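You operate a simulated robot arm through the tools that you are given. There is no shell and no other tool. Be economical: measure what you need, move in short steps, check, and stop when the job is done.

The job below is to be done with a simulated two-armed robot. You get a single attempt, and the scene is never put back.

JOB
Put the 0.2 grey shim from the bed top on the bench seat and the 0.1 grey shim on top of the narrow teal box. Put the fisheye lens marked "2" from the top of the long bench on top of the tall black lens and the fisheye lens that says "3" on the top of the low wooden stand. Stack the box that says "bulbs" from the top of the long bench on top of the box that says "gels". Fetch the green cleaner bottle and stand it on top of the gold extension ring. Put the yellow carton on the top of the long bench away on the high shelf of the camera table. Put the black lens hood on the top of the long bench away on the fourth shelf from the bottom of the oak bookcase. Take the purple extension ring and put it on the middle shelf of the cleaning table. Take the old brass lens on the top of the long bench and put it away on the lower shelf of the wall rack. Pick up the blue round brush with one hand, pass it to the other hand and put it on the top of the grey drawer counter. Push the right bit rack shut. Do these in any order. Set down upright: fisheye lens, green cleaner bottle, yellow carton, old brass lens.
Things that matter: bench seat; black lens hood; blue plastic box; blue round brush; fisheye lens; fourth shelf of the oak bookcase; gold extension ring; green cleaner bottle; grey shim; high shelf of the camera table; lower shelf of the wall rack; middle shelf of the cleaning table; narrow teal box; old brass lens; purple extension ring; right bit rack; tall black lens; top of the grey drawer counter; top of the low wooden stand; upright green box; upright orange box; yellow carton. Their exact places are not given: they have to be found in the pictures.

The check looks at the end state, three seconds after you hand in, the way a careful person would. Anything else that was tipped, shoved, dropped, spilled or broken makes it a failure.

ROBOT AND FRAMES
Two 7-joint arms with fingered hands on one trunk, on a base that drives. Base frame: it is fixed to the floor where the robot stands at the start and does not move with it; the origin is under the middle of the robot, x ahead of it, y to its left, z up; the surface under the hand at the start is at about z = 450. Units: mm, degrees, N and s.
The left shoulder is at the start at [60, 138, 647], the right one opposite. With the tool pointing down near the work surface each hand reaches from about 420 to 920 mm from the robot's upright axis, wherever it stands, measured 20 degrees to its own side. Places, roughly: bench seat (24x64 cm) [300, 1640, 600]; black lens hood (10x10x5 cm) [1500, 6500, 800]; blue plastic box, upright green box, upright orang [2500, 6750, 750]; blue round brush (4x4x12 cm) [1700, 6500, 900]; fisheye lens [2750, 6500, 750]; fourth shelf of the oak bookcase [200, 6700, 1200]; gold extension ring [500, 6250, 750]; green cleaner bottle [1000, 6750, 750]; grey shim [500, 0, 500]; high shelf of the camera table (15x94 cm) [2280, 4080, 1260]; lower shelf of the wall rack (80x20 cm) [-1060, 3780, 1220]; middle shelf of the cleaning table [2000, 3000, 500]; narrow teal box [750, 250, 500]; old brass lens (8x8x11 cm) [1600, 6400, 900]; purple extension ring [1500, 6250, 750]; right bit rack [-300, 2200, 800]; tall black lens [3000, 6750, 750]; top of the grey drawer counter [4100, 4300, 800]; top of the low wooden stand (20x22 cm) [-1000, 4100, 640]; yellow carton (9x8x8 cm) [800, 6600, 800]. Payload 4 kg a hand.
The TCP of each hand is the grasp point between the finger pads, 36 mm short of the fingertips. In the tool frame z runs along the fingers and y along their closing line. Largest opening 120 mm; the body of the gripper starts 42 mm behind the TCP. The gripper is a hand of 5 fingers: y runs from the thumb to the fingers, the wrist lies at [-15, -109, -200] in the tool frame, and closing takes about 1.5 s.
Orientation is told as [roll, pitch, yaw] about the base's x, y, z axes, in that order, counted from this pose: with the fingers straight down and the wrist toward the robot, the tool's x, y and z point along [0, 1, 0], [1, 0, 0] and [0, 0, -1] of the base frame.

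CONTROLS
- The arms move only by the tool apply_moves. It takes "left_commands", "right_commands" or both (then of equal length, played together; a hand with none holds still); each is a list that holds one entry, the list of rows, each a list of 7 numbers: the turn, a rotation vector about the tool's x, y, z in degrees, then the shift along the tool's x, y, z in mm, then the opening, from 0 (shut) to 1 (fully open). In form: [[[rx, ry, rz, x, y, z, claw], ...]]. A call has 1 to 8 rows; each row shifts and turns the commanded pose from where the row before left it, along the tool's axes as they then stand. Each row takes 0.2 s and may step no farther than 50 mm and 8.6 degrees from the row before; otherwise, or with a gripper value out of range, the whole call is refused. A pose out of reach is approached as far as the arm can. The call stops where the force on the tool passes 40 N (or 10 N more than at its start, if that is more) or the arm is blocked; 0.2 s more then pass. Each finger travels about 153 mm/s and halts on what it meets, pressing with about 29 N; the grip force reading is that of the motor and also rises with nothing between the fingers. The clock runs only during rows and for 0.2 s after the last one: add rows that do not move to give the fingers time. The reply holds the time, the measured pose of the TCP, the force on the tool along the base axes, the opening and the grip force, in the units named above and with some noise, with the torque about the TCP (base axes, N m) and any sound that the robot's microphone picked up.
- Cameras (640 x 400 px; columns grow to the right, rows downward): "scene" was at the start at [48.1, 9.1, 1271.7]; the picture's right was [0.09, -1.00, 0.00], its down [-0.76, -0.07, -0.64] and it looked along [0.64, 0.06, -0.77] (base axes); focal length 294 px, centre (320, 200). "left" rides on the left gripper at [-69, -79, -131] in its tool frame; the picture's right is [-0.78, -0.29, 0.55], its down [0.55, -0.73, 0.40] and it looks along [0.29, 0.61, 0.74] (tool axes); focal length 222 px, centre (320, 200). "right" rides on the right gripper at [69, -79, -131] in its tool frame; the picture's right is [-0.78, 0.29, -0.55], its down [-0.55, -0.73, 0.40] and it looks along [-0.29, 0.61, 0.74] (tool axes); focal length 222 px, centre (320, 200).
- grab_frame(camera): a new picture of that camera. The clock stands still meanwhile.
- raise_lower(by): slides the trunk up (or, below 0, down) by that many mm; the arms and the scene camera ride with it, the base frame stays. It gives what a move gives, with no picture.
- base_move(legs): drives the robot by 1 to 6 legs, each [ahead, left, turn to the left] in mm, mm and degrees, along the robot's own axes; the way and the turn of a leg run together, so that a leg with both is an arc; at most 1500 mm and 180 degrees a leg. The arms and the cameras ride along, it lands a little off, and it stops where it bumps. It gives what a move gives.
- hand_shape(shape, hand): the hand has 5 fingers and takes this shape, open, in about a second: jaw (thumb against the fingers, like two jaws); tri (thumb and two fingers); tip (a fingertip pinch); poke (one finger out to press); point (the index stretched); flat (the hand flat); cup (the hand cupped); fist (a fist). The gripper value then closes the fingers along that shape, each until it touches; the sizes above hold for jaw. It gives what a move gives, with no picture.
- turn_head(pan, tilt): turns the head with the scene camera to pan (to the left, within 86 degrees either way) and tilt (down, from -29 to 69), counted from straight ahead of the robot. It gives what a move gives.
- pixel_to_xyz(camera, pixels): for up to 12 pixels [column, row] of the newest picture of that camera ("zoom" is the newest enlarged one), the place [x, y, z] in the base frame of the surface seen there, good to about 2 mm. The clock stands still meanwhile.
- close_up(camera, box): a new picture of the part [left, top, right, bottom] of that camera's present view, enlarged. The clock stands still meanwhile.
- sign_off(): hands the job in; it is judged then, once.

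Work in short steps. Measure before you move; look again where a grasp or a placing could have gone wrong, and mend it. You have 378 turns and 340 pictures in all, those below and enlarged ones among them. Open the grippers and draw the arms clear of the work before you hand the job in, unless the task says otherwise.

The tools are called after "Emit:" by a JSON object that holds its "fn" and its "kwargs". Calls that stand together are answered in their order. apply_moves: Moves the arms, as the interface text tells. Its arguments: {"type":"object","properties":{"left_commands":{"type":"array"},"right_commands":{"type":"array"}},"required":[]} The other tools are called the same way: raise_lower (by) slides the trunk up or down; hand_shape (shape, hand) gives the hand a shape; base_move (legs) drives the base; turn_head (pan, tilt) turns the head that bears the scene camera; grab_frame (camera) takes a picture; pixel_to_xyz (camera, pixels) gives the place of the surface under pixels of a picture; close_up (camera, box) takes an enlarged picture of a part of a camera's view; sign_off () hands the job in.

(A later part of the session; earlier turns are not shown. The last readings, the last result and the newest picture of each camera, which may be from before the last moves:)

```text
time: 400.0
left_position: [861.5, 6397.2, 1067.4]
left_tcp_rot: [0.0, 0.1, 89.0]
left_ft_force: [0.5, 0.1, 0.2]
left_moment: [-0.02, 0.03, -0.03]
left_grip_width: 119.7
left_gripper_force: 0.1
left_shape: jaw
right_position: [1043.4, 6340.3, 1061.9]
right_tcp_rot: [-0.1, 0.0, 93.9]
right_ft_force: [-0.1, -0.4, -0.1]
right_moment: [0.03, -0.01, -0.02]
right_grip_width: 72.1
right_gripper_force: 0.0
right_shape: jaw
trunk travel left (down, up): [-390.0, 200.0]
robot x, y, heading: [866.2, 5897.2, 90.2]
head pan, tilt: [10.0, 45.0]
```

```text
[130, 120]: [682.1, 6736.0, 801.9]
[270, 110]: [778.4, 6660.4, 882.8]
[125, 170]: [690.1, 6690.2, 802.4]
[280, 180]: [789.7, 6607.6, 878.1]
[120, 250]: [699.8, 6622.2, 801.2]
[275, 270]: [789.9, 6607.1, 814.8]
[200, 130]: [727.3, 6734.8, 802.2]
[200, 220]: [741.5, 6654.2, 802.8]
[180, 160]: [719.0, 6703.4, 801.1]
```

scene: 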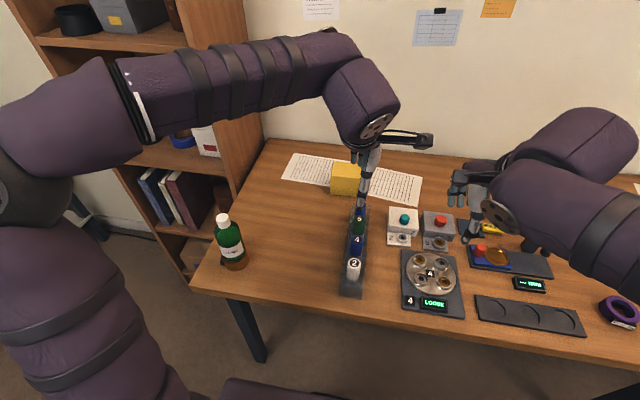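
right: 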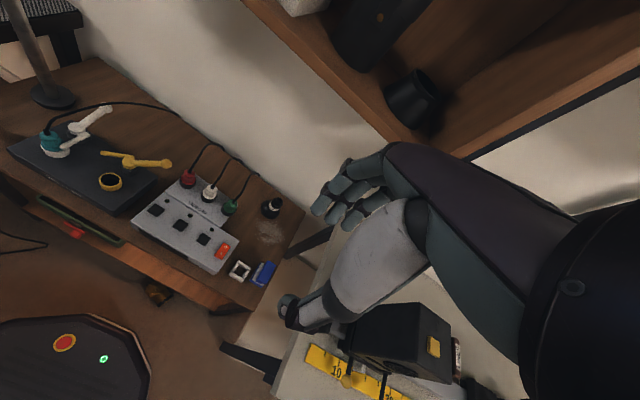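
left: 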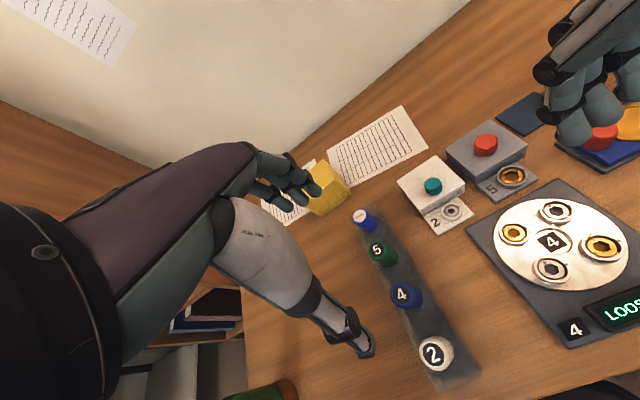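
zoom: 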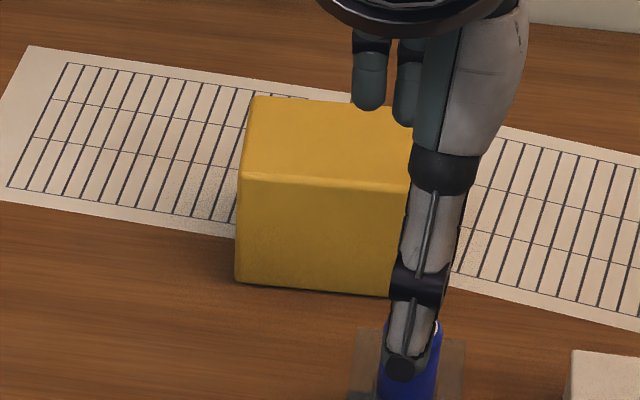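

Emit:
{"fn": "pixel_to_xyz", "kwargs": {"camera": "zoom", "pixels": [[258, 100], [345, 105], [247, 175], [400, 180], [330, 130], [240, 280], [385, 290], [330, 270], [243, 180]]}}

Emit:
{"fn": "pixel_to_xyz", "kwargs": {"camera": "left", "pixels": [[345, 190], [335, 165], [325, 210], [330, 180], [348, 195], [312, 212]]}}

```text
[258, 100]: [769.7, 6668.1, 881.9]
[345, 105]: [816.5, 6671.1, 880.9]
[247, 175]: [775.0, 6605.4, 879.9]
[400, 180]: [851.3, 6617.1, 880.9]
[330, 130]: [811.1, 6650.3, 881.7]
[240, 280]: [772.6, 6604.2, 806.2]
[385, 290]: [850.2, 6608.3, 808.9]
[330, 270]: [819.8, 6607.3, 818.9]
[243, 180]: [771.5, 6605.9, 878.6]
```

```text
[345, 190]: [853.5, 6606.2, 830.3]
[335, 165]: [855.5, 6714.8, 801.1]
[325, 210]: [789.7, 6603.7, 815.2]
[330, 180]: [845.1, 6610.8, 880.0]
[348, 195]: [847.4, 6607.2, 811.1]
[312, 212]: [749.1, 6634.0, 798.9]
```

Carton: x 769–855, y 6605–6683, top 882; centre (812,6644). Move the left hand over it.

Emit:
{"fn": "apply_moves", "kwargs": {"left_commands": [[[0, 0, 0, 8.9, 41, 0, 1], [0, 0, 0, 8.9, 41, 0, 1], [0, 0, 0, 8.9, 41, 0, 1], [0, 0, 0, 8.9, 41, 0, 1], [0, 0, 0, 8.9, 41, 0, 1], [0, 0, 0, 8.9, 41, 0, 1], [0, 0, 0, 0, 0, 50, 1], [0, 0, 0, 0, 0, 50, 1]]]}}

Emit:
{"fn": "grab_frame", "kwargs": {"camera": "left"}}

```text
time: 401.8
left_position: [811.6, 6645.2, 967.7]
left_tcp_rot: [0.0, 0.1, 89.1]
left_ft_force: [-0.5, -0.5, -0.3]
left_moment: [0.03, 0.02, 0.04]
left_grip_width: 119.8
left_gripper_force: 0.1
left_shape: jaw
right_position: [1043.6, 6339.9, 1062.1]
right_tcp_rot: [0.0, 0.2, 93.9]
right_ft_force: [-1.0, 0.9, 0.0]
right_moment: [-0.02, -0.02, 0.02]
right_grip_width: 72.0
right_gripper_force: 0.0
right_shape: jaw
trunk travel left (down, up): [-390.0, 200.0]
robot x, y, heading: [865.8, 5895.1, 90.2]
head pan, tilt: [10.0, 45.0]
```

```text
145 pictures are left
```

left: 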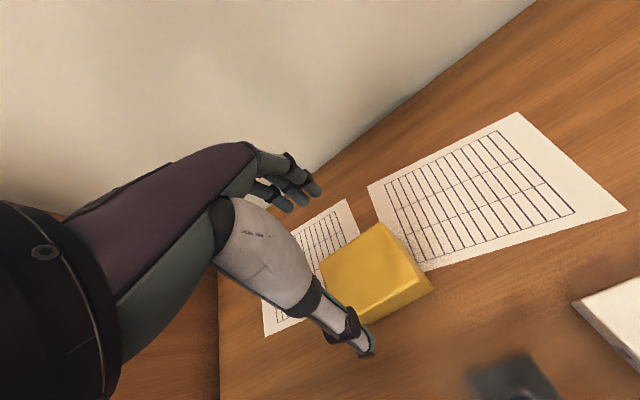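

Centred. Descend to 861, close, lift.

Emit:
{"fn": "apply_moves", "kwargs": {"left_commands": [[[0, 0, 0, 0, 0, 45, 1], [0, 0, 0, 0, 0, 45, 1], [0, 0, 0, 0, 0, 16, 1], [0, 0, 0, 0, 0, 0, 0.5], [0, 0, 0, 0, 0, 0, 0.5], [0, 0, 0, 0, 0, 0, 0.5], [0, 0, 0, 0, 0, 0, 0.5]]]}}

Emit:
{"fn": "apply_moves", "kwargs": {"left_commands": [[[0, 0, 0, 0, 0, -20, 0.5], [0, 0, 0, 0, 0, -45, 0.5], [0, 0, 0, 0, 0, -45, 0.5], [0, 0, 0, 0, -20, -45, 0.5], [0, 0, 0, 0, -40, -25, 0.5], [0, 0, 0, 0, -45, 0, 0.5], [0, 0, 0, 0, -45, 0, 0.5], [0, 0, 0, 0, -45, 0, 0.5]]]}}

Emit:
{"fn": "grab_frame", "kwargs": {"camera": "left"}}

```text
time: 403.4
left_position: [812.5, 6646.1, 861.9]
left_tcp_rot: [0.0, 0.0, 88.9]
left_ft_force: [0.7, 0.5, -0.4]
left_moment: [-0.01, 0.02, -0.04]
left_grip_width: 64.3
left_gripper_force: 29.0
left_shape: jaw
right_position: [1042.4, 6339.6, 1061.0]
right_tcp_rot: [0.0, 0.0, 93.8]
right_ft_force: [-0.8, -0.7, 0.3]
right_moment: [0.0, 0.04, 0.02]
right_grip_width: 72.1
right_gripper_force: 0.0
right_shape: jaw
trunk travel left (down, up): [-390.0, 200.0]
robot x, y, heading: [870.1, 5894.4, 90.1]
head pan, tilt: [10.0, 45.0]
```

```text
time: 405.2
left_position: [807.0, 6450.4, 1043.7]
left_tcp_rot: [0.0, 0.1, 89.1]
left_ft_force: [-0.6, 0.4, -0.3]
left_moment: [0.02, -0.01, 0.03]
left_grip_width: 64.5
left_gripper_force: 28.9
left_shape: jaw
right_position: [1043.4, 6339.2, 1061.6]
right_tcp_rot: [-0.1, 0.0, 93.9]
right_ft_force: [0.3, -0.4, 0.2]
right_moment: [-0.01, 0.0, -0.04]
right_grip_width: 72.0
right_gripper_force: 0.0
right_shape: jaw
trunk travel left (down, up): [-390.0, 200.0]
robot x, y, heading: [868.3, 5895.3, 90.3]
head pan, tilt: [10.0, 45.0]
```

```text
144 pictures are left
```

left: 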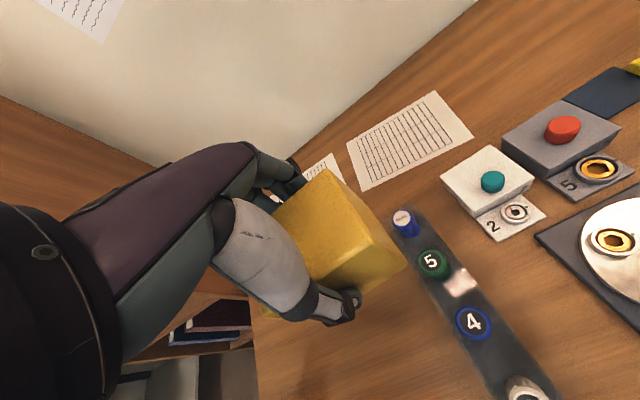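

Carton held. Drive right 430 to pick the purple ring with the right hand.

Emit:
{"fn": "base_move", "kwargs": {"legs": [[0, -430, 0]]}}

Emit:
{"fn": "turn_head", "kwargs": {"pan": -10, "tilt": 55}}

Emit:
{"fn": "grab_frame", "kwargs": {"camera": "scene"}}

Emit:
{"fn": "grab_frame", "kwargs": {"camera": "right"}}

```text
time: 407.8
left_position: [1231.8, 6456.1, 1042.5]
left_tcp_rot: [0.0, 0.0, 89.6]
left_ft_force: [-0.5, 0.1, -1.6]
left_moment: [0.0, 0.01, -0.01]
left_grip_width: 64.4
left_gripper_force: 28.6
left_shape: jaw
right_position: [1469.2, 6346.6, 1060.5]
right_tcp_rot: [0.1, 0.0, 94.6]
right_ft_force: [-0.2, 0.7, 0.9]
right_moment: [0.02, 0.04, 0.0]
right_grip_width: 71.8
right_gripper_force: 0.1
right_shape: jaw
trunk travel left (down, up): [-390.0, 200.0]
robot x, y, heading: [1299.3, 5897.3, 91.1]
head pan, tilt: [10.0, 45.0]
```

```text
time: 408.6
left_position: [1231.1, 6455.4, 1042.8]
left_tcp_rot: [0.0, 0.3, 89.5]
left_ft_force: [0.1, 0.0, -1.2]
left_moment: [0.0, -0.01, 0.02]
left_grip_width: 64.9
left_gripper_force: 29.1
left_shape: jaw
right_position: [1469.5, 6345.6, 1061.8]
right_tcp_rot: [0.1, -0.1, 94.5]
right_ft_force: [0.3, -0.6, 0.1]
right_moment: [0.0, 0.02, 0.01]
right_grip_width: 71.8
right_gripper_force: 0.2
right_shape: jaw
trunk travel left (down, up): [-390.0, 200.0]
robot x, y, heading: [1301.2, 5898.1, 90.9]
head pan, tilt: [-10.0, 55.0]
```

```text
143 pictures are left
```

scene: 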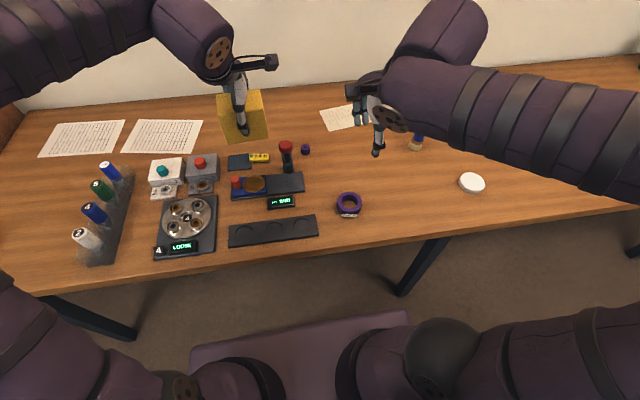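

```text
142 pictures are left
```

right: 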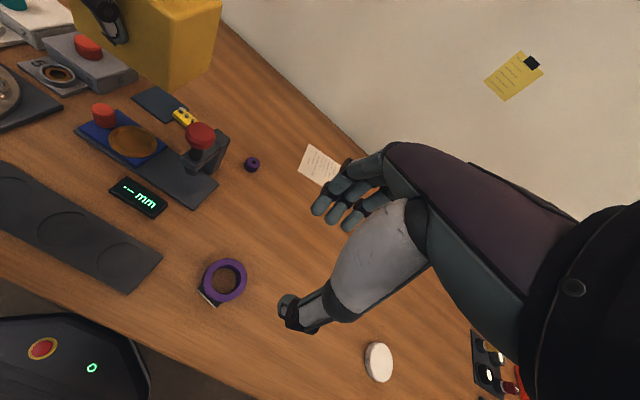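

Emit:
{"fn": "close_up", "kwargs": {"camera": "right", "box": [190, 245, 265, 315]}}

Emit:
{"fn": "pixel_to_xyz", "kwargs": {"camera": "zoom", "pixels": [[150, 160], [330, 120], [470, 250], [280, 420], [160, 330], [430, 360], [400, 150], [200, 380], [300, 270], [240, 130]]}}

```text
5.71 times, centred on (228, 280) of right
```

zoom: 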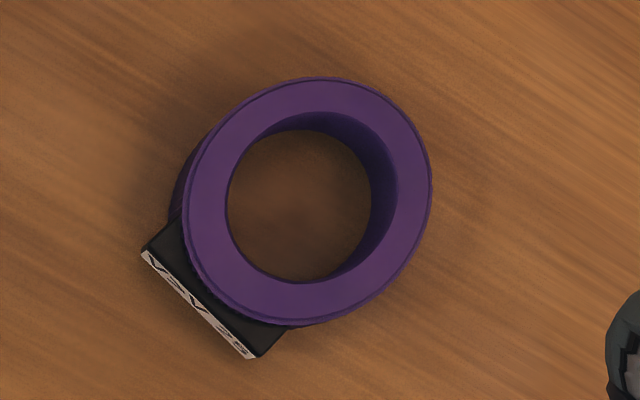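

```text
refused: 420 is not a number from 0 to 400
```

Emit:
{"fn": "pixel_to_xyz", "kwargs": {"camera": "zoom", "pixels": [[190, 200], [320, 82], [428, 190], [290, 318], [225, 110], [400, 115], [210, 280], [390, 280], [205, 310], [300, 220]]}}

```text
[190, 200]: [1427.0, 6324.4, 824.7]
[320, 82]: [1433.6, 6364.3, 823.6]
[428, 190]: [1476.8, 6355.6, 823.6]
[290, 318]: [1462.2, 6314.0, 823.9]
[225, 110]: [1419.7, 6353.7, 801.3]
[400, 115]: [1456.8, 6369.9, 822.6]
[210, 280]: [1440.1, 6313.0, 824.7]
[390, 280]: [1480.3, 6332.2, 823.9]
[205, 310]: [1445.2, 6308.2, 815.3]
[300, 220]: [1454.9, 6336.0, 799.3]
```

Ring: centre (1452.5,6341), r 29, z 801–824, label block on its front-left. I turn the right hand +42° to grip clear of the block, and go down to ~900.

Emit:
{"fn": "apply_moves", "kwargs": {"right_commands": [[[0, 0, -8.5, 0, 0, 0, 0.75], [0, 0, -8.5, 0, 0, 0, 0.75], [0, 0, -8.5, 0, 0, 0, 0.75], [0, 0, -8.5, 0, 0, 0, 0.75], [0, 0, -8.5, 0, 0, 0, 0.75], [0, 0, 0, 15, 9.3, 40, 0.75], [0, 0, 0, 0, 0, 50, 0.75], [0, 0, 0, 0, 0, 50, 0.75]]]}}

Emit:
{"fn": "grab_frame", "kwargs": {"camera": "right"}}

```text
time: 410.4
left_position: [1231.2, 6457.2, 1043.3]
left_tcp_rot: [-0.1, 0.1, 89.6]
left_ft_force: [0.0, -0.3, -1.0]
left_moment: [-0.02, 0.02, 0.04]
left_grip_width: 64.4
left_gripper_force: 29.2
left_shape: jaw
right_position: [1453.3, 6343.7, 919.9]
right_tcp_rot: [0.0, 0.0, 136.9]
right_ft_force: [0.1, 0.8, -0.4]
right_moment: [-0.01, 0.0, -0.06]
right_grip_width: 89.6
right_gripper_force: 0.0
right_shape: jaw
trunk travel left (down, up): [-390.0, 200.0]
robot x, y, heading: [1302.0, 5898.9, 91.1]
head pan, tilt: [-10.0, 55.0]
```

```text
140 pictures are left
```

right: 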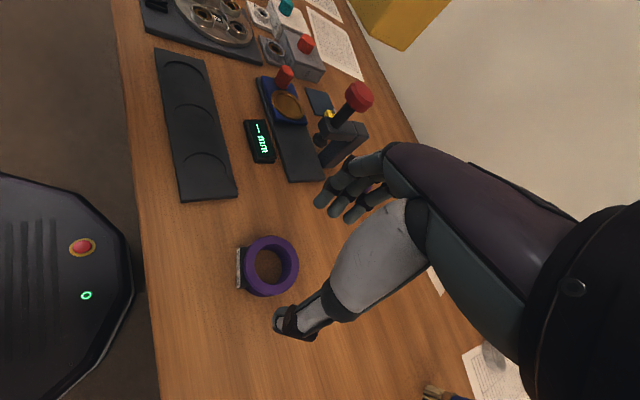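

Aligned. Check the gauge stand's distance to where the knuckles will be.

Emit:
{"fn": "pixel_to_xyz", "kwargs": {"camera": "right", "pixels": [[360, 95], [345, 130], [330, 160], [300, 175], [290, 160], [262, 155], [235, 195], [318, 180]]}}

```text
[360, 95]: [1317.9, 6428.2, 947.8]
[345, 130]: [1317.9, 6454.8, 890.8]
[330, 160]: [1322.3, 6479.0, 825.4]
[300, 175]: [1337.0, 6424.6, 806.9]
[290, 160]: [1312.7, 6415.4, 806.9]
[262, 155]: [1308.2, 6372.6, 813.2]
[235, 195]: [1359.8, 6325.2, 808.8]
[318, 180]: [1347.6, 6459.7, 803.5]
```

Clear (>80 mm). Descend to 840, close, lift.

Emit:
{"fn": "apply_moves", "kwargs": {"right_commands": [[[0, 0, 0, 2, -1, 40, 0.75], [0, 0, 0, 0, 0, 30, 0.75], [0, 0, 0, 0, 0, 9, 0.75], [0, 0, 0, 0, 0, 0, 0.4], [0, 0, 0, 0, 0, 0, 0.3], [0, 0, 0, 0, 0, 0, 0.3], [0, 0, 0, 0, 0, 0, 0.3]]]}}

Emit:
{"fn": "apply_moves", "kwargs": {"right_commands": [[[0, 0, 0, 0, 0, -20, 0.3], [0, 0, 0, 0, 0, -45, 0.3], [0, 0, 0, 0, 0, -45, 0.3], [0, 0, 0, 0, 0, -45, 0.3], [0, 0, 0, 0, 0, -45, 0.3]]]}}

Emit:
{"fn": "grab_frame", "kwargs": {"camera": "right"}}

```text
time: 412.0
left_position: [1232.5, 6456.6, 1042.9]
left_tcp_rot: [0.0, 0.1, 89.7]
left_ft_force: [-0.4, -0.2, -1.2]
left_moment: [0.03, -0.02, -0.03]
left_grip_width: 64.4
left_gripper_force: 28.6
left_shape: jaw
right_position: [1450.6, 6339.6, 841.4]
right_tcp_rot: [0.1, 0.0, 137.0]
right_ft_force: [-0.5, 0.1, -0.3]
right_moment: [0.0, 0.03, 0.03]
right_grip_width: 55.3
right_gripper_force: 28.7
right_shape: jaw
trunk travel left (down, up): [-390.0, 200.0]
robot x, y, heading: [1301.1, 5900.4, 90.9]
head pan, tilt: [-10.0, 55.0]
```

```text
time: 413.2
left_position: [1231.8, 6455.4, 1042.3]
left_tcp_rot: [0.1, 0.1, 89.6]
left_ft_force: [1.0, -0.4, -1.2]
left_moment: [-0.01, 0.0, -0.03]
left_grip_width: 64.5
left_gripper_force: 29.6
left_shape: jaw
right_position: [1451.8, 6338.3, 1041.1]
right_tcp_rot: [-0.1, 0.0, 137.0]
right_ft_force: [0.2, -0.3, -0.8]
right_moment: [-0.01, -0.02, -0.03]
right_grip_width: 55.5
right_gripper_force: 28.5
right_shape: jaw
trunk travel left (down, up): [-390.0, 200.0]
robot x, y, heading: [1300.7, 5896.3, 90.9]
head pan, tilt: [-10.0, 55.0]
```

```text
139 pictures are left
```

right: 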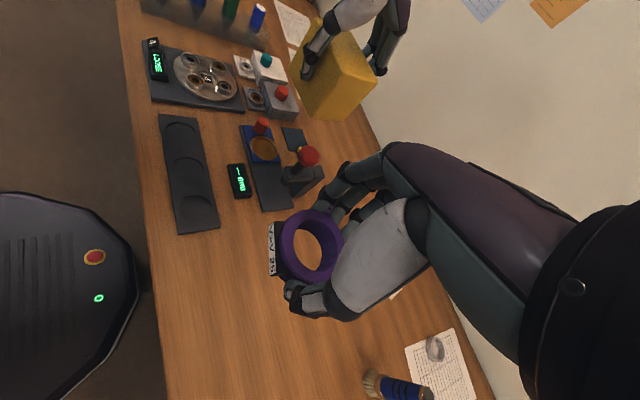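

Both held. Back away to (1300,4080) and turn right to face the camera table.

Emit:
{"fn": "base_move", "kwargs": {"legs": [[-900, 0, 0], [-920, 0, 0], [0, 0, -91]]}}

Emit:
{"fn": "turn_head", "kwargs": {"pan": 0, "tilt": 20}}

Emit:
{"fn": "grab_frame", "kwargs": {"camera": "scene"}}

```text
time: 426.3
left_position: [1878.7, 4123.3, 1041.6]
left_tcp_rot: [0.1, 0.1, -2.0]
left_ft_force: [-0.1, 0.5, -0.9]
left_moment: [0.0, 0.0, -0.02]
left_grip_width: 64.5
left_gripper_force: 29.3
left_shape: jaw
right_position: [1754.3, 3906.3, 1040.8]
right_tcp_rot: [0.1, 0.0, 45.3]
right_ft_force: [-0.6, -0.8, -0.9]
right_moment: [0.01, 0.01, 0.0]
right_grip_width: 55.4
right_gripper_force: 29.1
right_shape: jaw
trunk travel left (down, up): [-390.0, 200.0]
robot x, y, heading: [1315.7, 4067.6, -0.8]
head pan, tilt: [-10.0, 55.0]
```

```text
time: 427.3
left_position: [1879.5, 4123.1, 1043.7]
left_tcp_rot: [0.0, 0.0, -2.0]
left_ft_force: [1.0, -0.2, -1.6]
left_moment: [0.03, 0.01, -0.02]
left_grip_width: 64.6
left_gripper_force: 29.2
left_shape: jaw
right_position: [1754.7, 3906.9, 1041.2]
right_tcp_rot: [0.1, 0.0, 45.4]
right_ft_force: [0.3, -0.5, -0.5]
right_moment: [0.02, 0.03, 0.03]
right_grip_width: 55.6
right_gripper_force: 29.1
right_shape: jaw
trunk travel left (down, up): [-390.0, 200.0]
robot x, y, heading: [1318.2, 4071.9, -0.7]
head pan, tilt: [0.0, 20.0]
```

```text
138 pictures are left
```

scene: 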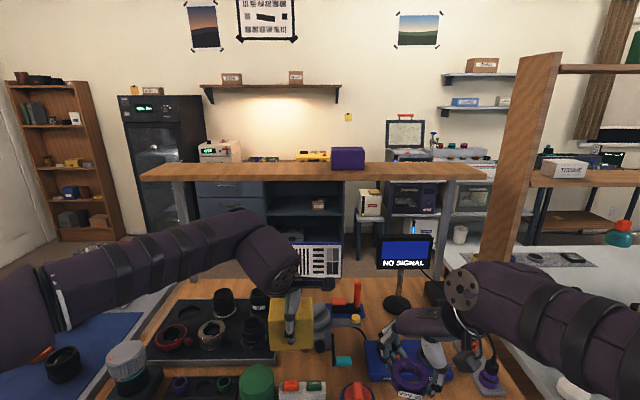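

The high shelf is the open plank at rows 163–180, with a purple box on it. Measure it.

Emit:
{"fn": "pixel_to_xyz", "kwargs": {"camera": "scene", "pixels": [[150, 174], [200, 174], [250, 174], [300, 174], [250, 166], [300, 166], [335, 160], [362, 160], [400, 170], [480, 172], [290, 180], [347, 168]]}}

```text
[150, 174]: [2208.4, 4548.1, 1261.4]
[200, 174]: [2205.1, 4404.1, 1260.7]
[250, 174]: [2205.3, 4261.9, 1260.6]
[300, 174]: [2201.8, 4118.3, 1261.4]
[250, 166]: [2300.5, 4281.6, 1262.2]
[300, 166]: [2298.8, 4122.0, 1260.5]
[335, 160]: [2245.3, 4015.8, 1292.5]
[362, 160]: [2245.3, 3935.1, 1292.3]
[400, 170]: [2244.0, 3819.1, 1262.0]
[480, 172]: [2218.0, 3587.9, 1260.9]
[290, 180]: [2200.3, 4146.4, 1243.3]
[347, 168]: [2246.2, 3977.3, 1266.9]
```

Shelf: x 2200–2360, y 3580–4560, z 1261; the free place is around y 4200. Raise trunk and arm, then come 215 closer.

Emit:
{"fn": "raise_lower", "kwargs": {"by": 200}}

Emit:
{"fn": "apply_moves", "kwargs": {"left_commands": [[[0, 0, 0, 15, 0, -40, 0.5], [0, 0, 0, 20, 0, -40, 0.5], [0, 0, 0, 40, 0, -28, 0.5]]]}}

Emit:
{"fn": "base_move", "kwargs": {"legs": [[215, 0, 0.7]]}}

Emit:
{"fn": "turn_head", "kwargs": {"pan": 5, "tilt": 30}}

Emit:
{"fn": "grab_frame", "kwargs": {"camera": "scene"}}

```text
time: 429.5
left_position: [1879.0, 4122.7, 1243.2]
left_tcp_rot: [-0.1, 0.0, -1.9]
left_ft_force: [0.2, 0.4, -1.5]
left_moment: [0.02, 0.01, 0.04]
left_grip_width: 64.2
left_gripper_force: 29.3
left_shape: jaw
right_position: [1753.4, 3907.6, 1241.1]
right_tcp_rot: [0.2, 0.0, 45.3]
right_ft_force: [0.1, 0.3, -0.8]
right_moment: [0.01, 0.04, 0.0]
right_grip_width: 55.4
right_gripper_force: 29.3
right_shape: jaw
trunk travel left (down, up): [-590.0, 0.0]
robot x, y, heading: [1318.9, 4071.9, -0.7]
head pan, tilt: [0.0, 20.0]
```

```text
time: 430.3
left_position: [1879.8, 4201.0, 1350.3]
left_tcp_rot: [-0.1, -0.1, -2.0]
left_ft_force: [0.6, 0.3, -0.3]
left_moment: [-0.02, -0.03, -0.01]
left_grip_width: 64.6
left_gripper_force: 29.1
left_shape: jaw
right_position: [1753.7, 3907.2, 1241.8]
right_tcp_rot: [0.0, -0.1, 45.2]
right_ft_force: [-0.4, 1.4, -1.3]
right_moment: [-0.02, 0.01, 0.01]
right_grip_width: 55.6
right_gripper_force: 28.7
right_shape: jaw
trunk travel left (down, up): [-590.0, 0.0]
robot x, y, heading: [1318.6, 4073.9, -0.9]
head pan, tilt: [0.0, 20.0]
```

```text
time: 431.9
left_position: [2092.4, 4202.1, 1348.6]
left_tcp_rot: [0.0, 0.2, -1.5]
left_ft_force: [0.9, -0.5, -1.6]
left_moment: [0.03, 0.05, -0.02]
left_grip_width: 64.4
left_gripper_force: 29.1
left_shape: jaw
right_position: [1968.1, 3908.7, 1240.5]
right_tcp_rot: [0.1, 0.0, 45.9]
right_ft_force: [0.4, -0.2, -1.4]
right_moment: [0.02, 0.02, -0.01]
right_grip_width: 55.5
right_gripper_force: 29.1
right_shape: jaw
trunk travel left (down, up): [-590.0, 0.0]
robot x, y, heading: [1528.4, 4067.8, -0.2]
head pan, tilt: [0.0, 20.0]
```

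```text
time: 432.6
left_position: [2091.8, 4202.7, 1350.5]
left_tcp_rot: [0.0, 0.1, -1.6]
left_ft_force: [0.4, -0.7, -0.8]
left_moment: [-0.03, -0.01, 0.01]
left_grip_width: 64.4
left_gripper_force: 28.7
left_shape: jaw
right_position: [1966.1, 3909.4, 1241.3]
right_tcp_rot: [0.0, -0.1, 45.9]
right_ft_force: [0.3, 0.4, -1.3]
right_moment: [0.01, -0.02, -0.07]
right_grip_width: 55.2
right_gripper_force: 28.7
right_shape: jaw
trunk travel left (down, up): [-590.0, 0.0]
robot x, y, heading: [1528.1, 4068.0, -0.2]
head pan, tilt: [5.0, 30.0]
```

```text
137 pictures are left
```

scene: 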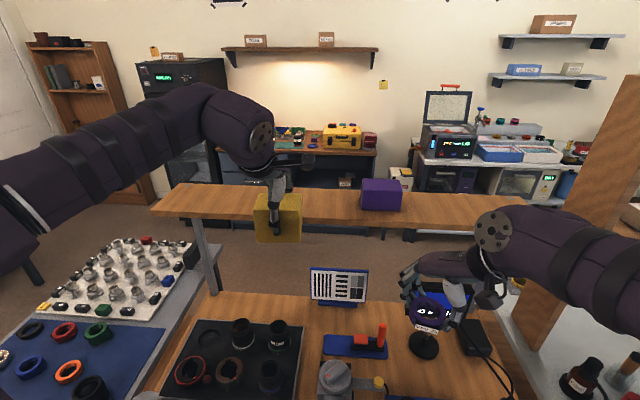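

Move the carton 188 mm forward over the shelf.

Emit:
{"fn": "apply_moves", "kwargs": {"left_commands": [[[0, 0, 0, 1, 47, 0, 0.5], [0, 0, 0, 1, 47, 0, 0.5], [0, 0, 0, 1, 47, 0, 0.5], [0, 0, 0, 1, 47, 0, 0.5]]]}}

Emit:
{"fn": "grab_frame", "kwargs": {"camera": "left"}}

Emit:
{"fn": "close_up", "kwargs": {"camera": "scene", "box": [150, 120, 430, 260]}}

```text
time: 433.6
left_position: [2278.0, 4199.0, 1348.2]
left_tcp_rot: [0.2, 0.3, -1.6]
left_ft_force: [-0.2, -0.1, -0.7]
left_moment: [0.0, 0.04, 0.01]
left_grip_width: 64.2
left_gripper_force: 29.4
left_shape: jaw
right_position: [1967.6, 3907.8, 1241.3]
right_tcp_rot: [0.3, 0.0, 45.9]
right_ft_force: [0.0, -0.3, -0.9]
right_moment: [0.02, 0.01, 0.01]
right_grip_width: 55.6
right_gripper_force: 29.1
right_shape: jaw
trunk travel left (down, up): [-590.0, 0.0]
robot x, y, heading: [1530.0, 4068.7, -0.2]
head pan, tilt: [5.0, 30.0]
```

```text
136 pictures are left
```

left: 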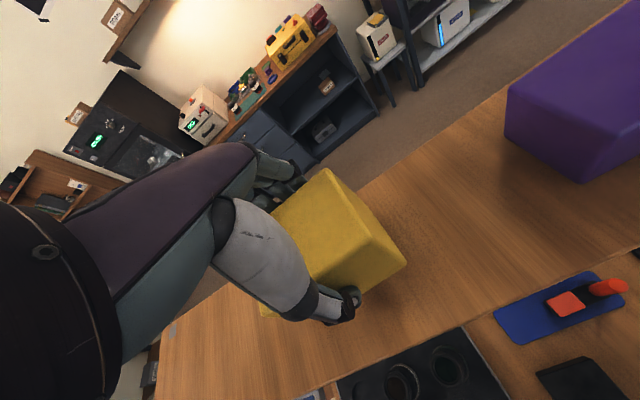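

```text
2.29 times, centred on (290, 190) of scene
```

zoom: 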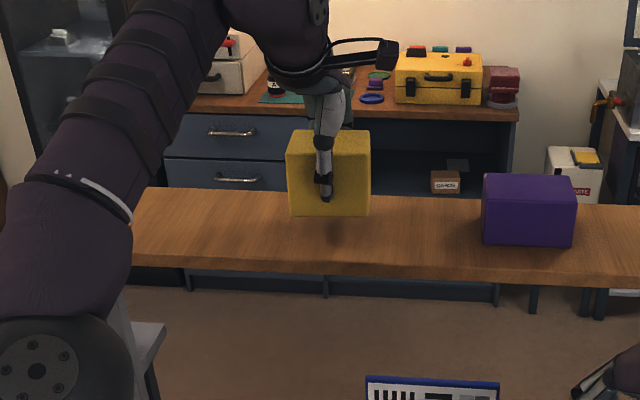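

Centred on the plank. Lower 26 mm.

Emit:
{"fn": "apply_moves", "kwargs": {"left_commands": [[[0, 0, 0, 0, 0, 14, 0.5], [0, 0, 0, 0, 0, 8, 0.5], [0, 0, 0, 0, 0, 3, 0.5], [0, 0, 0, 0, 0, 1, 0.5]]]}}

```text
time: 434.6
left_position: [2278.0, 4200.7, 1323.2]
left_tcp_rot: [0.0, 0.1, -1.5]
left_ft_force: [0.4, 0.1, -0.6]
left_moment: [-0.01, -0.02, 0.02]
left_grip_width: 64.1
left_gripper_force: 28.9
left_shape: jaw
right_position: [1967.0, 3908.6, 1241.9]
right_tcp_rot: [0.1, 0.1, 45.9]
right_ft_force: [-0.1, -0.7, -0.8]
right_moment: [0.03, -0.01, 0.0]
right_grip_width: 55.3
right_gripper_force: 28.8
right_shape: jaw
trunk travel left (down, up): [-590.0, 0.0]
robot x, y, heading: [1529.1, 4072.8, 0.1]
head pan, tilt: [5.0, 30.0]
```

Emit:
{"fn": "apply_moves", "kwargs": {"left_commands": [[[0, 0, 0, 0, 0, 1.2, 0.5], [0, 0, 0, 0, 0, 1, 0.5]]]}}

```text
time: 435.2
left_position: [2277.9, 4201.7, 1321.0]
left_tcp_rot: [0.0, 0.1, -1.5]
left_ft_force: [-0.7, -0.1, -0.2]
left_moment: [0.03, 0.04, -0.01]
left_grip_width: 64.3
left_gripper_force: 29.2
left_shape: jaw
right_position: [1966.7, 3909.0, 1241.1]
right_tcp_rot: [0.1, -0.1, 45.9]
right_ft_force: [-0.2, -0.2, -1.0]
right_moment: [0.01, 0.0, 0.0]
right_grip_width: 55.1
right_gripper_force: 28.6
right_shape: jaw
trunk travel left (down, up): [-590.0, 0.0]
robot x, y, heading: [1529.6, 4071.1, -0.3]
head pan, tilt: [5.0, 30.0]
```

Emit:
{"fn": "apply_moves", "kwargs": {"left_commands": [[[0, 0, 0, 0, 0, 1, 0.5], [0, 0, 0, 0, 0, 1, 0.5]]]}}

```text
time: 435.8
left_position: [2278.6, 4201.2, 1320.2]
left_tcp_rot: [0.1, -0.1, -1.4]
left_ft_force: [-0.7, 1.6, 5.9]
left_moment: [0.04, 0.06, -0.03]
left_grip_width: 64.3
left_gripper_force: 29.1
left_shape: jaw
right_position: [1965.3, 3909.3, 1241.6]
right_tcp_rot: [0.0, 0.0, 45.9]
right_ft_force: [-0.2, -0.2, -1.5]
right_moment: [0.02, -0.01, 0.0]
right_grip_width: 55.7
right_gripper_force: 29.6
right_shape: jaw
trunk travel left (down, up): [-590.0, 0.0]
robot x, y, heading: [1528.0, 4070.6, -0.5]
head pan, tilt: [5.0, 30.0]
```

Contact (5.9 N). Open and rise; I'll check the height before retracting.

Emit:
{"fn": "apply_moves", "kwargs": {"left_commands": [[[0, 0, 0, 0, 0, 0, 0.75], [0, 0, 0, 0, 0, 0, 1], [0, 0, 0, 0, 0, 0, 1], [0, 0, 0, 0, 0, -25, 1], [0, 0, 0, 0, 0, -35, 1], [0, 0, 0, 0, 0, -30, 1]]]}}

Emit:
{"fn": "grab_frame", "kwargs": {"camera": "left"}}

```text
time: 437.2
left_position: [2259.3, 4200.6, 1386.0]
left_tcp_rot: [0.0, 0.0, -1.4]
left_ft_force: [-0.4, -0.8, -0.3]
left_moment: [-0.05, 0.02, 0.01]
left_grip_width: 119.8
left_gripper_force: 0.1
left_shape: jaw
left hand out of reach, approached as far as the arm can: row 5, 6
right_position: [1966.1, 3909.4, 1241.3]
right_tcp_rot: [0.2, 0.0, 45.8]
right_ft_force: [-0.6, 0.0, -0.7]
right_moment: [0.0, -0.02, 0.03]
right_grip_width: 55.3
right_gripper_force: 28.5
right_shape: jaw
trunk travel left (down, up): [-590.0, 0.0]
robot x, y, heading: [1530.1, 4070.1, -0.1]
head pan, tilt: [5.0, 30.0]
```

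```text
134 pictures are left
```

left: 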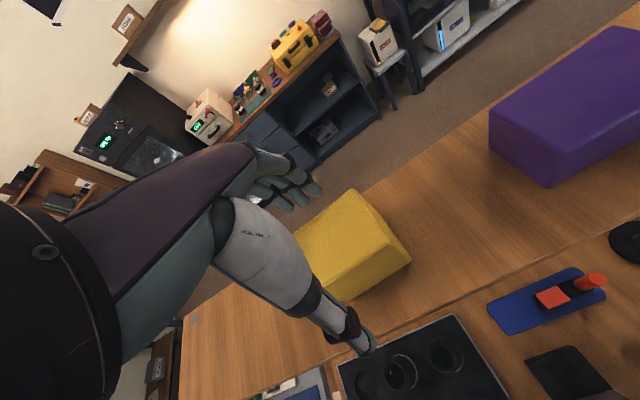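

Tips (≈1350) are above the carton's top (1342). Retract while rising.

Emit:
{"fn": "apply_moves", "kwargs": {"left_commands": [[[0, 0, 0, 0, -15, -12, 1], [0, 0, 0, 0, -40, -10, 1], [0, 0, 0, 0, -45, 0, 1], [0, 0, 0, 0, -45, 0, 1], [0, 0, 0, 0, -45, 0, 1]]]}}

Emit:
{"fn": "close_up", "kwargs": {"camera": "scene", "box": [150, 120, 430, 260]}}

```text
time: 438.4
left_position: [2069.0, 4204.2, 1409.6]
left_tcp_rot: [0.0, 0.1, -1.4]
left_ft_force: [0.4, 0.4, 0.0]
left_moment: [0.03, -0.05, 0.0]
left_grip_width: 119.9
left_gripper_force: 0.1
left_shape: jaw
right_position: [1965.0, 3909.5, 1241.5]
right_tcp_rot: [0.0, 0.0, 46.0]
right_ft_force: [0.2, 0.2, -0.5]
right_moment: [0.02, 0.0, -0.01]
right_grip_width: 55.5
right_gripper_force: 29.2
right_shape: jaw
trunk travel left (down, up): [-590.0, 0.0]
robot x, y, heading: [1530.2, 4069.2, 0.0]
head pan, tilt: [5.0, 30.0]
```

```text
2.29 times, centred on (290, 190) of scene
```

zoom: 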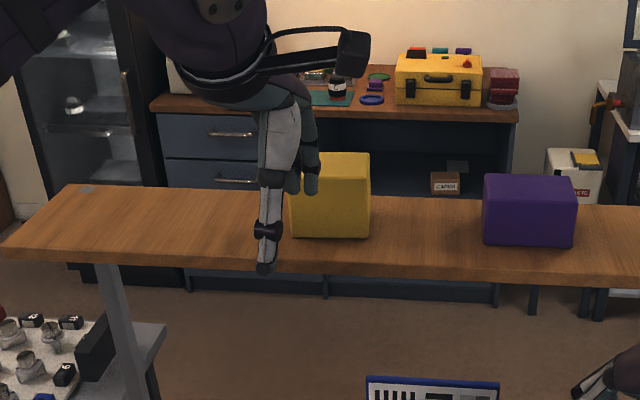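

Carton is placed. Now back off 300, lower the trunk, and slide right ~1050 to face the cleaning table.

Emit:
{"fn": "base_move", "kwargs": {"legs": [[-350, 0, 0]]}}

Emit:
{"fn": "raise_lower", "kwargs": {"by": -400}}

Emit:
{"fn": "base_move", "kwargs": {"legs": [[0, -1030, 0]]}}

Emit:
{"fn": "turn_head", "kwargs": {"pan": 0, "tilt": 30}}

Emit:
{"fn": "grab_frame", "kwargs": {"camera": "scene"}}

```text
time: 440.7
left_position: [1723.7, 4201.8, 1410.1]
left_tcp_rot: [0.0, 0.0, -1.9]
left_ft_force: [-0.8, 0.0, 0.0]
left_moment: [0.0, -0.03, 0.01]
left_grip_width: 119.9
left_gripper_force: 0.0
left_shape: jaw
right_position: [1617.0, 3908.3, 1241.7]
right_tcp_rot: [-0.1, 0.1, 45.4]
right_ft_force: [0.1, -0.8, -1.7]
right_moment: [-0.03, -0.04, 0.01]
right_grip_width: 55.6
right_gripper_force: 28.6
right_shape: jaw
trunk travel left (down, up): [-590.0, 0.0]
robot x, y, heading: [1182.6, 4075.0, -0.4]
head pan, tilt: [5.0, 30.0]
```

```text
time: 444.5
left_position: [1723.1, 4200.8, 1010.5]
left_tcp_rot: [0.0, 0.1, -1.8]
left_ft_force: [-0.3, 0.0, 0.2]
left_moment: [-0.02, 0.0, -0.02]
left_grip_width: 119.8
left_gripper_force: 0.0
left_shape: jaw
right_position: [1618.6, 3909.3, 841.0]
right_tcp_rot: [0.0, 0.0, 45.5]
right_ft_force: [0.0, -0.2, -1.0]
right_moment: [0.01, 0.01, -0.01]
right_grip_width: 55.4
right_gripper_force: 29.1
right_shape: jaw
trunk travel left (down, up): [-190.0, 400.0]
robot x, y, heading: [1181.6, 4073.0, -0.6]
head pan, tilt: [5.0, 30.0]
```

```text
time: 449.8
left_position: [1711.2, 3174.2, 1010.5]
left_tcp_rot: [0.0, 0.0, -2.3]
left_ft_force: [0.0, -0.1, -0.4]
left_moment: [-0.01, 0.01, 0.0]
left_grip_width: 119.8
left_gripper_force: 0.0
left_shape: jaw
right_position: [1602.6, 2879.5, 841.1]
right_tcp_rot: [0.2, 0.0, 45.1]
right_ft_force: [0.3, -0.3, -0.6]
right_moment: [-0.01, 0.0, 0.01]
right_grip_width: 55.4
right_gripper_force: 29.2
right_shape: jaw
trunk travel left (down, up): [-190.0, 400.0]
robot x, y, heading: [1168.5, 3046.3, -1.1]
head pan, tilt: [5.0, 30.0]
```

```text
time: 450.5
left_position: [1712.8, 3173.9, 1010.7]
left_tcp_rot: [-0.1, 0.0, -2.3]
left_ft_force: [0.4, -0.8, -0.1]
left_moment: [-0.04, 0.0, -0.02]
left_grip_width: 119.5
left_gripper_force: 0.0
left_shape: jaw
right_position: [1604.0, 2880.7, 842.7]
right_tcp_rot: [0.0, -0.1, 45.2]
right_ft_force: [-0.5, 0.1, -0.6]
right_moment: [-0.01, -0.02, 0.01]
right_grip_width: 55.3
right_gripper_force: 29.2
right_shape: jaw
trunk travel left (down, up): [-190.0, 400.0]
robot x, y, heading: [1168.1, 3047.0, -1.2]
head pan, tilt: [0.0, 30.0]
```

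```text
132 pictures are left
```

scene: 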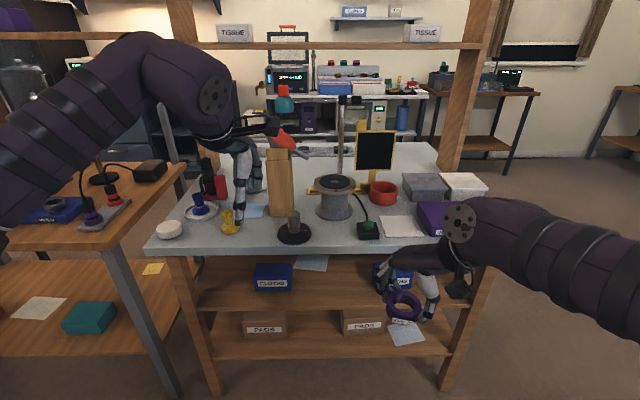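

Measure the middle shelf (with blue boxes, row ~285).

Emit:
{"fn": "pixel_to_xyz", "kwargs": {"camera": "scene", "pixels": [[230, 290], [330, 290], [330, 280], [330, 265], [350, 275], [300, 302], [300, 290], [258, 280], [290, 270], [330, 248], [200, 300], [310, 262]]}}

Emit:
{"fn": "close_up", "kwargs": {"camera": "scene", "box": [170, 230, 480, 380]}}

```text
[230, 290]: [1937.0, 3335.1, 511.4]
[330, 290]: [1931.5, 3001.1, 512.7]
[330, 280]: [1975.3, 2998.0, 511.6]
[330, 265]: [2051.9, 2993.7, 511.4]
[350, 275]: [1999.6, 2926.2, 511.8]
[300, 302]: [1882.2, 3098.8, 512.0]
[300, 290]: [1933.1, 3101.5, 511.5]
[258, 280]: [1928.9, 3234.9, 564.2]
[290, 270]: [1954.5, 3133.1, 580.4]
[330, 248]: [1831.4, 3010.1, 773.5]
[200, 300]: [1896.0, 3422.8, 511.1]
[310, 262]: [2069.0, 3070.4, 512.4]
```

```text
2.06 times, centred on (325, 305) of scene
```

zoom: 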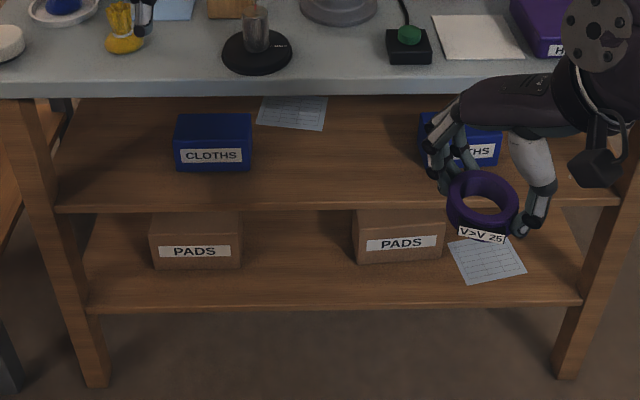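

Middle shelf: z 512, front edge x≈1872; the table top overhangs to x≈1825 (z 773). I'll enter with the hand tilted forward ~40°. First turn the right hand straight and tilt it here.

Emit:
{"fn": "apply_moves", "kwargs": {"right_commands": [[[0, 0, 8.5, 0, 0, 0, 0.3], [0, 0, 8.5, 0, 0, 0, 0.3], [0, 0, 8.5, 0, 0, 0, 0.3], [0, 0, 8.5, 0, 0, 0, 0.3], [0, 0, 8.5, 0, 0, 0, 0.3]]]}}

Emit:
{"fn": "apply_moves", "kwargs": {"right_commands": [[[-8, 0, 0, 0, 0, 0, 0.3], [-8, 0, 0, 0, 0, 0, 0.3], [-8, 0, 0, 0, 0, 0, 0.3], [-8, 0, 0, 0, 0, 0, 0.3], [-8, 0, 0, 0, 0, 0, 0.3]]]}}

Emit:
{"fn": "raise_lower", "kwargs": {"by": -180}}

Emit:
{"fn": "grab_frame", "kwargs": {"camera": "scene"}}

```text
time: 451.7
left_position: [1711.5, 3173.6, 1011.3]
left_tcp_rot: [0.0, 0.1, -2.3]
left_ft_force: [-0.1, 0.6, -0.2]
left_moment: [0.03, 0.01, 0.03]
left_grip_width: 119.7
left_gripper_force: 0.1
left_shape: jaw
right_position: [1602.2, 2878.5, 840.4]
right_tcp_rot: [0.0, 0.0, 2.6]
right_ft_force: [-0.3, 1.2, -0.9]
right_moment: [0.0, -0.02, -0.02]
right_grip_width: 55.6
right_gripper_force: 28.9
right_shape: jaw
trunk travel left (down, up): [-190.0, 400.0]
robot x, y, heading: [1166.8, 3045.9, -0.9]
head pan, tilt: [0.0, 30.0]
```

```text
time: 452.9
left_position: [1712.0, 3171.2, 1008.7]
left_tcp_rot: [0.0, 0.1, -2.4]
left_ft_force: [0.4, -0.3, 0.5]
left_moment: [-0.01, 0.01, 0.03]
left_grip_width: 119.9
left_gripper_force: 0.1
left_shape: jaw
right_position: [1604.4, 2883.5, 849.9]
right_tcp_rot: [1.1, -37.9, 3.5]
right_ft_force: [0.0, 0.1, -0.7]
right_moment: [-0.03, -0.04, 0.0]
right_grip_width: 55.3
right_gripper_force: 29.5
right_shape: jaw
right hand out of reach, approached as far as the arm can: row 5
trunk travel left (down, up): [-190.0, 400.0]
robot x, y, heading: [1167.8, 3047.0, -1.3]
head pan, tilt: [0.0, 30.0]
```

```text
time: 454.9
left_position: [1710.6, 3173.1, 830.1]
left_tcp_rot: [0.1, 0.1, -2.3]
left_ft_force: [0.7, -0.2, -0.1]
left_moment: [0.01, -0.03, 0.03]
left_grip_width: 119.9
left_gripper_force: 0.1
left_shape: jaw
right_position: [1603.8, 2884.0, 668.4]
right_tcp_rot: [1.2, -37.9, 3.7]
right_ft_force: [0.0, -0.5, -1.3]
right_moment: [-0.02, -0.02, -0.01]
right_grip_width: 55.4
right_gripper_force: 28.7
right_shape: jaw
trunk travel left (down, up): [-10.0, 580.0]
robot x, y, heading: [1169.6, 3049.4, -1.0]
head pan, tilt: [0.0, 30.0]
```

```text
130 pictures are left
```

scene: 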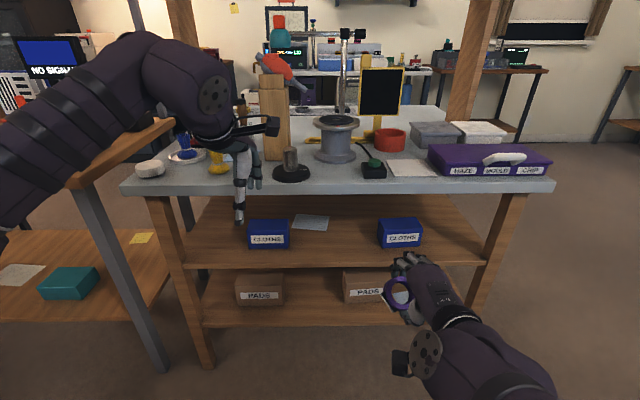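

Now move to TCP (1905,2985,590), entering between the shelf and the table top.

Emit:
{"fn": "apply_moves", "kwargs": {"right_commands": [[[0, 0, 0, 14.4, 16, 42, 0.3], [0, 0, 0, 14.4, 16, 42, 0.3], [0, 0, 0, 14.4, 28, 35, 0.3], [0, 0, 0, 14.4, 32, 32, 0.3]]]}}

Emit:
{"fn": "grab_frame", "kwargs": {"camera": "scene"}}

Emit:
{"fn": "grab_frame", "kwargs": {"camera": "right"}}

```text
time: 455.9
left_position: [1711.2, 3172.5, 830.2]
left_tcp_rot: [0.0, 0.1, -2.3]
left_ft_force: [0.0, 0.4, -0.8]
left_moment: [0.01, 0.0, 0.01]
left_grip_width: 119.6
left_gripper_force: 0.0
left_shape: jaw
right_position: [1763.8, 2954.8, 605.4]
right_tcp_rot: [1.1, -37.9, 3.5]
right_ft_force: [-0.1, -0.2, -0.7]
right_moment: [-0.03, 0.02, -0.02]
right_grip_width: 55.6
right_gripper_force: 28.5
right_shape: jaw
trunk travel left (down, up): [-10.0, 580.0]
robot x, y, heading: [1163.7, 3049.5, -1.0]
head pan, tilt: [0.0, 30.0]
```

```text
129 pictures are left
```

scene: 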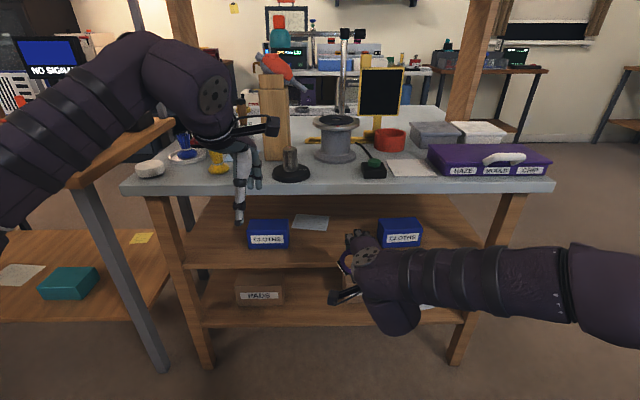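

```text
128 pictures are left
```

right: 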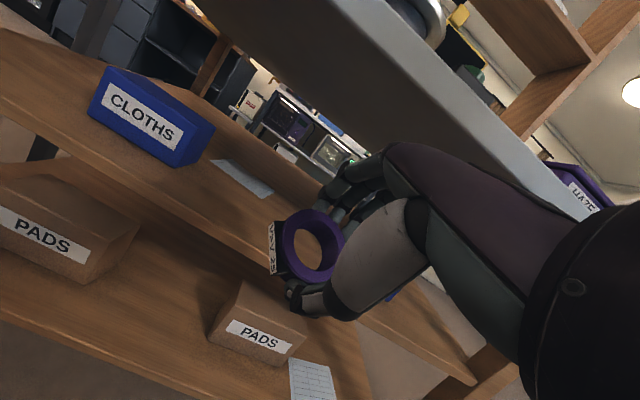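

Enter farther: 150 mm forward at about the same height.

Emit:
{"fn": "apply_moves", "kwargs": {"right_commands": [[[0, 0, 0, 7.5, 28, 25, 0.3], [0, 0, 0, 7.5, 28, 25, 0.3], [0, 0, 0, 7.5, 28, 25, 0.3], [0, 0, 0, 7.5, 28, 25, 0.3]]]}}

Emit:
{"fn": "grab_frame", "kwargs": {"camera": "right"}}

Emit:
{"fn": "close_up", "kwargs": {"camera": "scene", "box": [180, 160, 520, 340]}}

```text
time: 456.9
left_position: [1712.4, 3173.0, 830.7]
left_tcp_rot: [0.1, 0.1, -2.4]
left_ft_force: [0.0, 0.7, 0.3]
left_moment: [-0.01, -0.01, 0.0]
left_grip_width: 119.9
left_gripper_force: 0.1
left_shape: jaw
right_position: [1911.7, 2997.2, 597.4]
right_tcp_rot: [1.0, -37.9, 3.6]
right_ft_force: [-1.0, -0.2, -0.7]
right_moment: [-0.01, 0.01, 0.01]
right_grip_width: 55.6
right_gripper_force: 29.3
right_shape: jaw
trunk travel left (down, up): [-10.0, 580.0]
robot x, y, heading: [1165.4, 3047.1, -0.9]
head pan, tilt: [0.0, 30.0]
```

```text
127 pictures are left
```

right: 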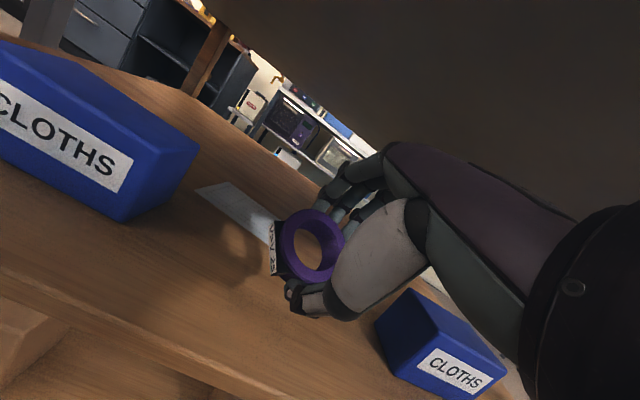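

```text
1.88 times, centred on (350, 250) of scene
```

zoom: 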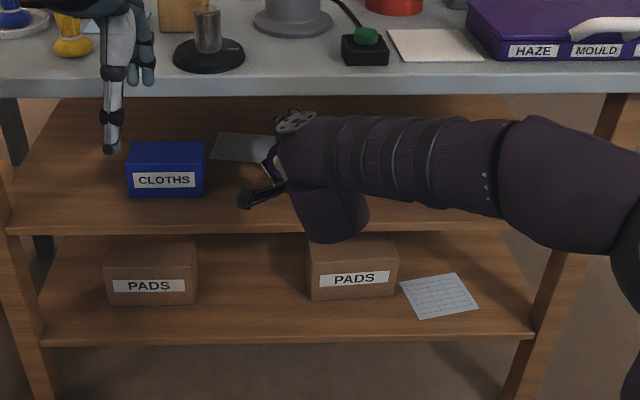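

Go 30 mm deeper and lower until light contact.

Emit:
{"fn": "apply_moves", "kwargs": {"right_commands": [[[0, 0, 0, 0, 5, 42, 0.3], [0, 0, 0, 0, -1.9, 2.4, 0.3], [0, 0, 0, 0, -1.9, 2.4, 0.3]]]}}

Emit:
{"fn": "grab_frame", "kwargs": {"camera": "right"}}

Emit:
{"fn": "pixel_to_xyz", "kwargs": {"camera": "right", "pixels": [[275, 265], [290, 275], [300, 300], [292, 290], [250, 290]]}}

```text
time: 457.7
left_position: [1711.5, 3172.5, 829.2]
left_tcp_rot: [0.0, 0.2, -2.3]
left_ft_force: [-0.2, 0.0, 0.9]
left_moment: [0.01, -0.03, 0.02]
left_grip_width: 119.9
left_gripper_force: 0.0
left_shape: jaw
right_position: [1940.6, 2999.2, 560.4]
right_tcp_rot: [1.2, -37.8, 3.6]
right_ft_force: [-0.7, 0.1, 0.6]
right_moment: [-0.02, 0.03, 0.02]
right_grip_width: 55.3
right_gripper_force: 29.4
right_shape: jaw
trunk travel left (down, up): [-10.0, 580.0]
robot x, y, heading: [1165.3, 3046.7, -1.1]
head pan, tilt: [0.0, 30.0]
```

```text
125 pictures are left
```

right: 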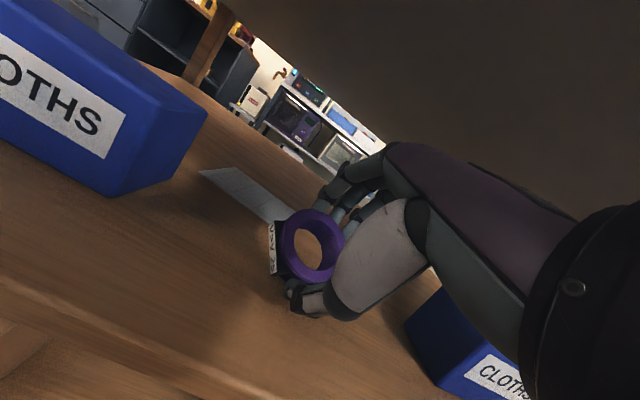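

```text
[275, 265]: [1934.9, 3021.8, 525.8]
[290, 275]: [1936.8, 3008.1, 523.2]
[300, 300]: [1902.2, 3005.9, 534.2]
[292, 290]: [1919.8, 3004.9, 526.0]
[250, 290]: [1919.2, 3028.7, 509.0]
```

Nearly touching. I flatten the tilt by 13° in place, lower to contact and release gently.

Emit:
{"fn": "apply_moves", "kwargs": {"right_commands": [[[6.5, 0, 0, 0, 0, 0, 0.3], [6.5, 0, 0, 0, 0, 0, 0.3]]]}}

Emit:
{"fn": "apply_moves", "kwargs": {"right_commands": [[[0, 0, 0, 0, -0.8, 1.8, 0.3], [0, 0, 0, 0, -0.8, 1.8, 0.3]]]}}

```text
time: 458.3
left_position: [1711.8, 3173.1, 829.9]
left_tcp_rot: [0.0, 0.1, -2.3]
left_ft_force: [0.6, 0.3, -0.2]
left_moment: [0.0, -0.02, 0.01]
left_grip_width: 119.7
left_gripper_force: 0.1
left_shape: jaw
right_position: [1939.9, 2999.0, 559.4]
right_tcp_rot: [1.0, -24.8, 4.1]
right_ft_force: [0.1, -0.2, -1.1]
right_moment: [-0.03, -0.01, -0.04]
right_grip_width: 56.0
right_gripper_force: 28.8
right_shape: jaw
trunk travel left (down, up): [-10.0, 580.0]
robot x, y, heading: [1165.0, 3047.3, -1.1]
head pan, tilt: [0.0, 30.0]
```

```text
time: 458.9
left_position: [1710.6, 3173.3, 830.8]
left_tcp_rot: [0.0, 0.1, -2.3]
left_ft_force: [0.3, 0.1, 0.9]
left_moment: [0.0, -0.01, 0.05]
left_grip_width: 119.9
left_gripper_force: 0.0
left_shape: jaw
right_position: [1940.7, 2997.9, 557.5]
right_tcp_rot: [0.9, -25.0, 3.8]
right_ft_force: [-0.2, -0.6, 3.3]
right_moment: [0.0, 0.05, -0.03]
right_grip_width: 56.0
right_gripper_force: 29.2
right_shape: jaw
trunk travel left (down, up): [-10.0, 580.0]
robot x, y, heading: [1171.1, 3046.9, -1.1]
head pan, tilt: [0.0, 30.0]
```

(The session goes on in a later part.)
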